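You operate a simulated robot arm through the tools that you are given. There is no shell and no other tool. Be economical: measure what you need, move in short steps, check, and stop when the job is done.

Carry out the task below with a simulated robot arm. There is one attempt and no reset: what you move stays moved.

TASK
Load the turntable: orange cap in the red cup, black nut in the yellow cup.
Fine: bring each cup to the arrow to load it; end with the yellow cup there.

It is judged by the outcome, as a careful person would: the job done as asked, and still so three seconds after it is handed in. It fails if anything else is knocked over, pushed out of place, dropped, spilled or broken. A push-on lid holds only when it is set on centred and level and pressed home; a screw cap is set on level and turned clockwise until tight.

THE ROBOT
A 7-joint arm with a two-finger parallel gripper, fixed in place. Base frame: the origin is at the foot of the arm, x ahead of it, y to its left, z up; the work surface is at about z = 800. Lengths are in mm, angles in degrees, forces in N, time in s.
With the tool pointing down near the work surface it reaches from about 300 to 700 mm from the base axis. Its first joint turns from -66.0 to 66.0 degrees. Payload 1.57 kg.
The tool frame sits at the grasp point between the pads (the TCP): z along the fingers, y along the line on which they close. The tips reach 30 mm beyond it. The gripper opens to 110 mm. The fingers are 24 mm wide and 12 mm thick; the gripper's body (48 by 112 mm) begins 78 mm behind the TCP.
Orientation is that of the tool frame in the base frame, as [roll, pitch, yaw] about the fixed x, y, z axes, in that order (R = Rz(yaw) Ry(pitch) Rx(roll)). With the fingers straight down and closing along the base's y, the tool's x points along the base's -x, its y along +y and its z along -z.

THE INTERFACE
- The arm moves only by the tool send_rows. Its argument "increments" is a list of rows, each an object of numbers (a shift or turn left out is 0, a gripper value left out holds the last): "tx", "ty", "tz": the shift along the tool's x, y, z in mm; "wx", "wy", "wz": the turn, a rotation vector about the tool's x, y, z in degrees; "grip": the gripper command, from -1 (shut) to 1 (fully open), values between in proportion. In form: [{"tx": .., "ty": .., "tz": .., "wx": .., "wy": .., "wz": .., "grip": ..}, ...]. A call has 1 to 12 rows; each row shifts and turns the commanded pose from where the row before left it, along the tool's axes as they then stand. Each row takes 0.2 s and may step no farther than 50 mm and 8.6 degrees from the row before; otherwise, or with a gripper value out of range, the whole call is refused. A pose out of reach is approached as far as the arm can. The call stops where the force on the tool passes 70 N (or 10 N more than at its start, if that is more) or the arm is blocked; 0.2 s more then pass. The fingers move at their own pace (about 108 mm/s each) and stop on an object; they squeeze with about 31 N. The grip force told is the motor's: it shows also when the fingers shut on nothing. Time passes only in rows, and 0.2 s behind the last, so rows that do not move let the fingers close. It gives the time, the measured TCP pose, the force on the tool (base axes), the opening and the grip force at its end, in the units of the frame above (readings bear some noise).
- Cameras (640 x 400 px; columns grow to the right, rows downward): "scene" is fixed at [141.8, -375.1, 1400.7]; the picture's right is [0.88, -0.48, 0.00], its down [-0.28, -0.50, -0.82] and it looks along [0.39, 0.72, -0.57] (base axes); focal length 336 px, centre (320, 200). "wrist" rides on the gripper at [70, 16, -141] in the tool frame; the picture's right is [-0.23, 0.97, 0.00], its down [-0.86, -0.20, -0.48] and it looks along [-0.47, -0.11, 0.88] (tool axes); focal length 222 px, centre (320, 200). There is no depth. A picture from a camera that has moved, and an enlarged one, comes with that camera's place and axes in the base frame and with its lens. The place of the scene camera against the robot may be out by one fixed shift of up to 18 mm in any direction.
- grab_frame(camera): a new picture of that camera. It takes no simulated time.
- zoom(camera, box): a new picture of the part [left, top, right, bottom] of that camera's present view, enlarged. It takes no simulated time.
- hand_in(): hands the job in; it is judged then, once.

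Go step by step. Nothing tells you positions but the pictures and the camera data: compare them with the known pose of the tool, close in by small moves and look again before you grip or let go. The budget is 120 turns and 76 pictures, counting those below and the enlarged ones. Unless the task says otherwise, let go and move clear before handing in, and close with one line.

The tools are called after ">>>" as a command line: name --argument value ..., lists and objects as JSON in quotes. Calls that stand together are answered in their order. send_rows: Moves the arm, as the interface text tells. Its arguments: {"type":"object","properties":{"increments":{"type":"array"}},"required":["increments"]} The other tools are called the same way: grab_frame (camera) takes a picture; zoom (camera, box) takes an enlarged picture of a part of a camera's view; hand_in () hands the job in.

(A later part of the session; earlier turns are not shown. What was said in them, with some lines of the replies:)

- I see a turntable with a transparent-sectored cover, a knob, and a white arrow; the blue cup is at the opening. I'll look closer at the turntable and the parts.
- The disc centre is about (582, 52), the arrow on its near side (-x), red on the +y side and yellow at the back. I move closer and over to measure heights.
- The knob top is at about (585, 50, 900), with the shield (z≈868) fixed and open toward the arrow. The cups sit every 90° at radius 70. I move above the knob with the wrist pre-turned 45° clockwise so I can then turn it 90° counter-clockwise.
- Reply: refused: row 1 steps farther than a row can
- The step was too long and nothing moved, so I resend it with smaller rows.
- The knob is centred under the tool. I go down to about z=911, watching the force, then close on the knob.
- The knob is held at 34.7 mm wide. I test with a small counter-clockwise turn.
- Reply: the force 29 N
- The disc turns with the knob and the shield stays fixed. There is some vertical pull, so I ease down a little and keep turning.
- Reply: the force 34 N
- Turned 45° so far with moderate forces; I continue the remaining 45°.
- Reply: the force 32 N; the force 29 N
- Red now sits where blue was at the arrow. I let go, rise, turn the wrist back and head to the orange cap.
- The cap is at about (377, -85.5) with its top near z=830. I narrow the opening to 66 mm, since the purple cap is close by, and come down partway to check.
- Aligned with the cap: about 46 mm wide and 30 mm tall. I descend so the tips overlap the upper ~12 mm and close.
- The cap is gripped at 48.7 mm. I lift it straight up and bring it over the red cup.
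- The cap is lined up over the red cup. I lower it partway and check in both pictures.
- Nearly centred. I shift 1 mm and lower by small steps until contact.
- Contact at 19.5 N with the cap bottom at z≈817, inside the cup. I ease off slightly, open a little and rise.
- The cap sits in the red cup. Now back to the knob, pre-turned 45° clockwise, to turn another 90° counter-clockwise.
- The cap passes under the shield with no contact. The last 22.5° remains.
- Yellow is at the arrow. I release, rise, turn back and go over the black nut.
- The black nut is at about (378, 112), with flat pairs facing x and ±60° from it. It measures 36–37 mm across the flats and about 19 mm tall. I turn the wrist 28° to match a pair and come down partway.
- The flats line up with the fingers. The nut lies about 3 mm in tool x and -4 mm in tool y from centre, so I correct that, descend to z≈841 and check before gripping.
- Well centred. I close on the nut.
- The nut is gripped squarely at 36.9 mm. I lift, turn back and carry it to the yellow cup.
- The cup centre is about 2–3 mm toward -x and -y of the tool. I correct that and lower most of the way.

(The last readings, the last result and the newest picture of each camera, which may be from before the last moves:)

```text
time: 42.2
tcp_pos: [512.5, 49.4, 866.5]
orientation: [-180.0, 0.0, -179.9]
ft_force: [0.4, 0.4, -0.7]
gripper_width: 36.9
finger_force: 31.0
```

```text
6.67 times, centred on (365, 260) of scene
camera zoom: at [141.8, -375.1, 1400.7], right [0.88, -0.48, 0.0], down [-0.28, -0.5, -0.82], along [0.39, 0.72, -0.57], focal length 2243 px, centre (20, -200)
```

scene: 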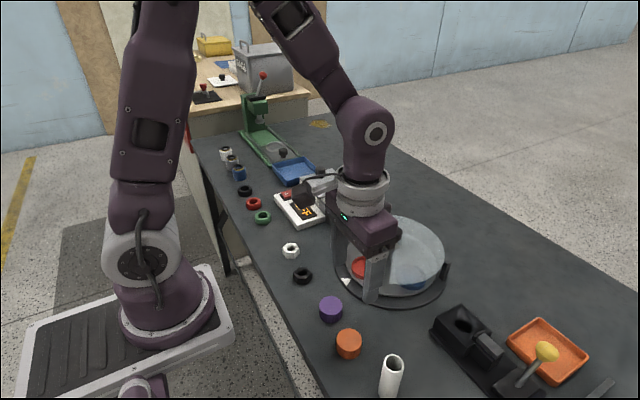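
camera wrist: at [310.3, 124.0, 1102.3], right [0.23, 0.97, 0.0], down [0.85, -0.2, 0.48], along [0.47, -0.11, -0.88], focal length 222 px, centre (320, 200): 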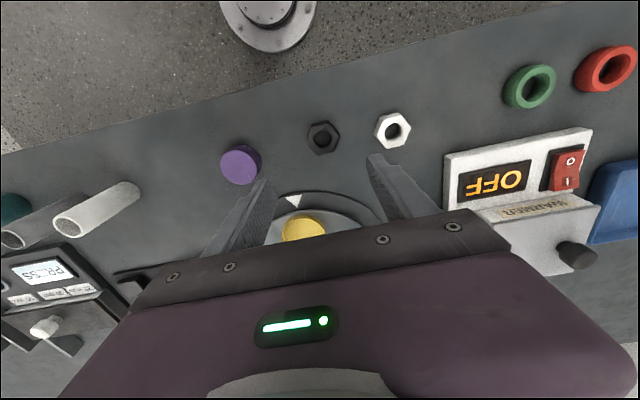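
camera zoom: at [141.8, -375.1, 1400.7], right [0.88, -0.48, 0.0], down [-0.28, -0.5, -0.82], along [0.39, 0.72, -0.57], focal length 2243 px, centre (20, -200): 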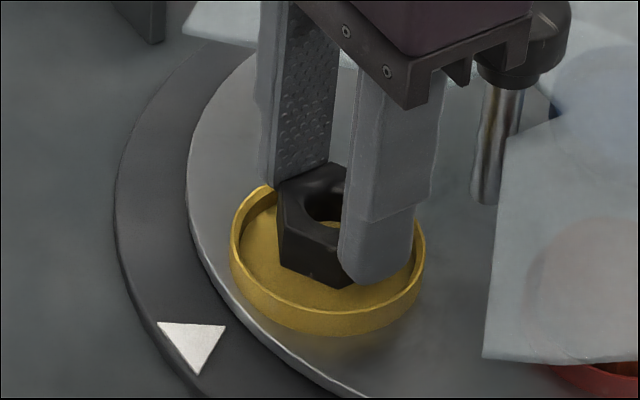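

>>> send_rows --increments '[{"tz": 3}, {"tz": 2}, {}]'

>>> send_rows --increments '[{"tz": 1.5}, {}]'

>>> zoom --camera "scene" --box '[335, 230, 395, 290]'

```text
time: 43.0
tcp_pos: [512.9, 47.9, 863.0]
orientation: [-180.0, 0.1, 179.9]
ft_force: [0.1, 0.0, -0.3]
gripper_width: 36.6
finger_force: 31.0
```

```text
time: 43.6
tcp_pos: [514.1, 48.9, 861.0]
orientation: [-180.0, 0.0, 180.0]
ft_force: [0.2, 0.3, -0.2]
gripper_width: 36.4
finger_force: 31.2
```

```text
6.67 times, centred on (365, 260) of scene
camera zoom: at [141.8, -375.1, 1400.7], right [0.88, -0.48, 0.0], down [-0.28, -0.5, -0.82], along [0.39, 0.72, -0.57], focal length 2243 px, centre (20, -200)
```

zoom: 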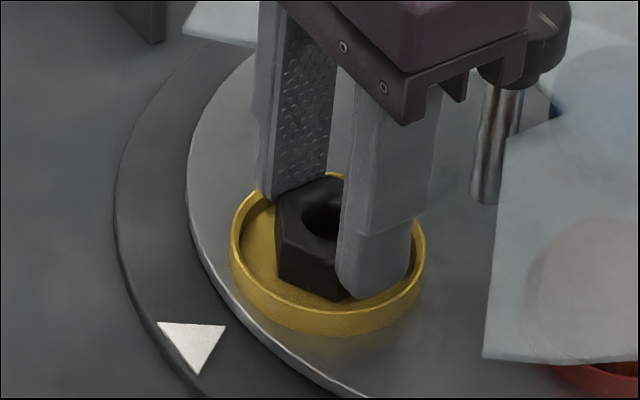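

>>> send_rows --increments '[{"tz": 1.2}, {}]'

>>> send_rows --increments '[{"tz": 1.2}, {}]'

>>> zoom --camera "scene" --box '[335, 230, 395, 290]'

>>> zoom --camera "wrist" --box '[270, 100, 400, 230]'

```text
time: 44.2
tcp_pos: [512.2, 49.1, 860.0]
orientation: [180.0, 0.0, 179.9]
ft_force: [-0.1, -0.9, -0.2]
gripper_width: 36.6
finger_force: 31.1
```

```text
time: 44.8
tcp_pos: [511.6, 50.2, 859.3]
orientation: [179.9, 0.0, 179.9]
ft_force: [0.2, -0.1, 0.2]
gripper_width: 36.9
finger_force: 31.6
```

```text
6.67 times, centred on (365, 260) of scene
camera zoom: at [141.8, -375.1, 1400.7], right [0.88, -0.48, 0.0], down [-0.28, -0.5, -0.82], along [0.39, 0.72, -0.57], focal length 2243 px, centre (20, -200)
```

zoom: 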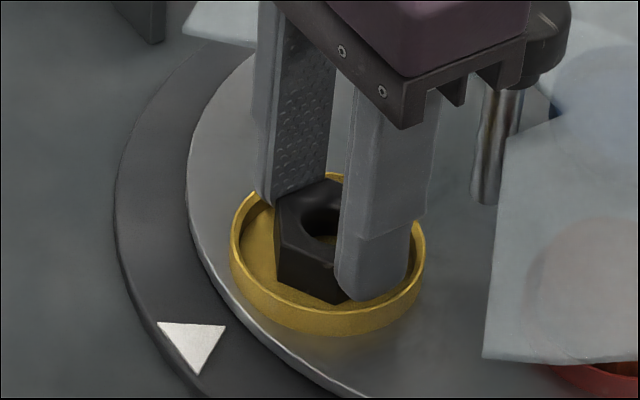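

```text
3.08 times, centred on (335, 165) of wrist
camera zoom: at [442.4, 66.5, 1000.2], right [0.23, 0.97, 0.0], down [0.86, -0.2, 0.48], along [0.47, -0.11, -0.88], focal length 684 px, centre (274, 308)
```

zoom: 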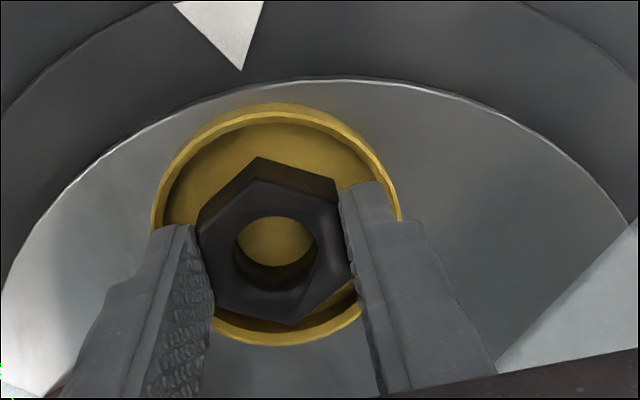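

>>> send_rows --increments '[{"tz": 1.2}, {}]'

```text
time: 45.4
tcp_pos: [512.8, 50.1, 858.4]
orientation: [180.0, 0.1, 180.0]
ft_force: [-0.7, -0.9, 9.9]
gripper_width: 36.7
finger_force: 31.4
```

Light contact at 9.9 N: the nut is on the cup floor. I open just a little, rise clear and look.

>>> send_rows --increments '[{"grip": -0.22}, {}, {"tz": -6}, {"tz": -20}, {"tz": -40}, {"tz": -45}, {}]'

>>> zoom --camera "scene" --box '[325, 200, 425, 300]'

>>> grab_frame --camera "wrist"

```text
time: 47.0
tcp_pos: [512.2, 52.7, 966.7]
orientation: [180.0, 0.0, -180.0]
ft_force: [0.7, -0.8, -0.1]
gripper_width: 42.9
finger_force: 0.1
```

```text
4.00 times, centred on (375, 250) of scene
camera zoom: at [141.8, -375.1, 1400.7], right [0.88, -0.48, 0.0], down [-0.28, -0.5, -0.82], along [0.39, 0.72, -0.57], focal length 1346 px, centre (100, 0)
```

zoom: 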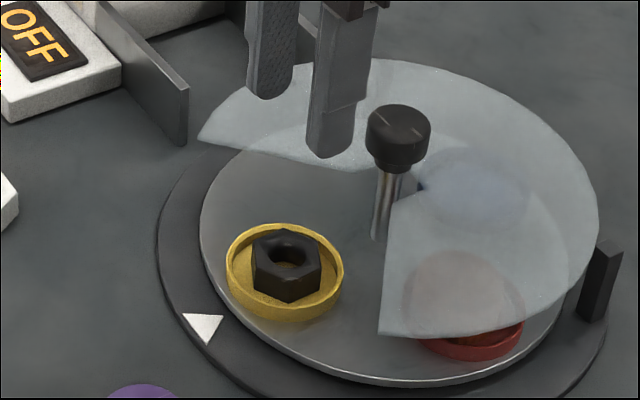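

```text
26 pictures are left
camera wrist: at [442.1, 68.7, 1107.5], right [0.23, 0.97, 0.0], down [0.86, -0.2, 0.48], along [0.47, -0.11, -0.88], focal length 222 px, centre (320, 200)
```

wrist: 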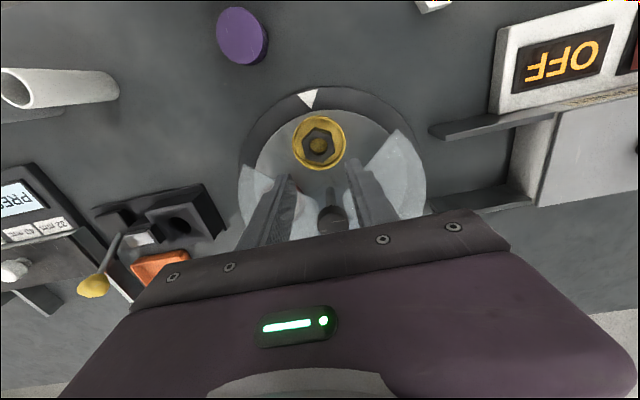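

The nut is flat in the yellow cup at the arrow, and the red cup with the cap is under the shield. I move clear and take a last look.

>>> send_rows --increments '[{"tz": -45}, {"tz": -45}, {"tx": 40, "tz": -20}, {"tx": 40}, {}]'

>>> grab_frame --camera "scene"

>>> zoom --camera "wrist" --box '[240, 60, 440, 220]'

```text
time: 48.2
tcp_pos: [429.8, 49.8, 1077.9]
orientation: [180.0, 0.0, 180.0]
ft_force: [1.0, -0.6, -0.1]
gripper_width: 43.0
finger_force: 0.1
```

```text
25 pictures are left
```

scene: 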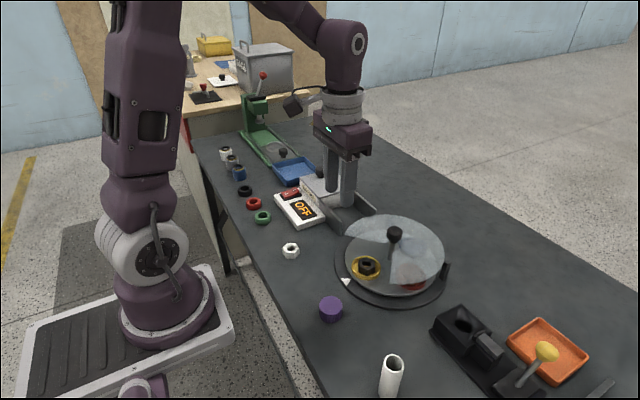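

```text
2.50 times, centred on (340, 140) of wrist
camera zoom: at [360.0, 67.4, 1219.4], right [0.23, 0.97, 0.0], down [0.86, -0.2, 0.48], along [0.47, -0.11, -0.88], focal length 555 px, centre (270, 350)
```

zoom: 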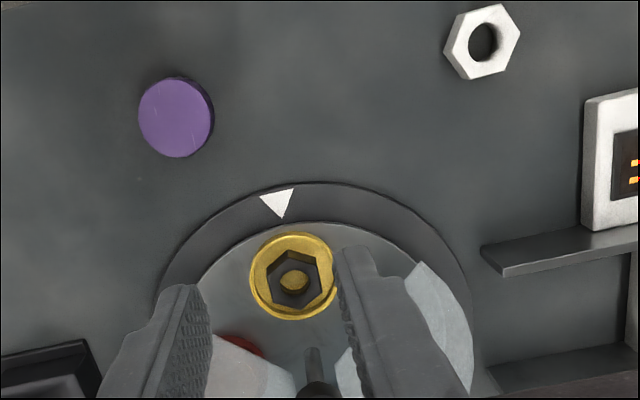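

Everything is in place, nothing else was disturbed, and the arm is clear, so I hand in.

>>> hand_in

```text
The job is handed in.
```

The orange cap is in the red cup and the black nut is in the yellow cup. The yellow cup is at the arrow, the arm is clear, and the job is handed in.
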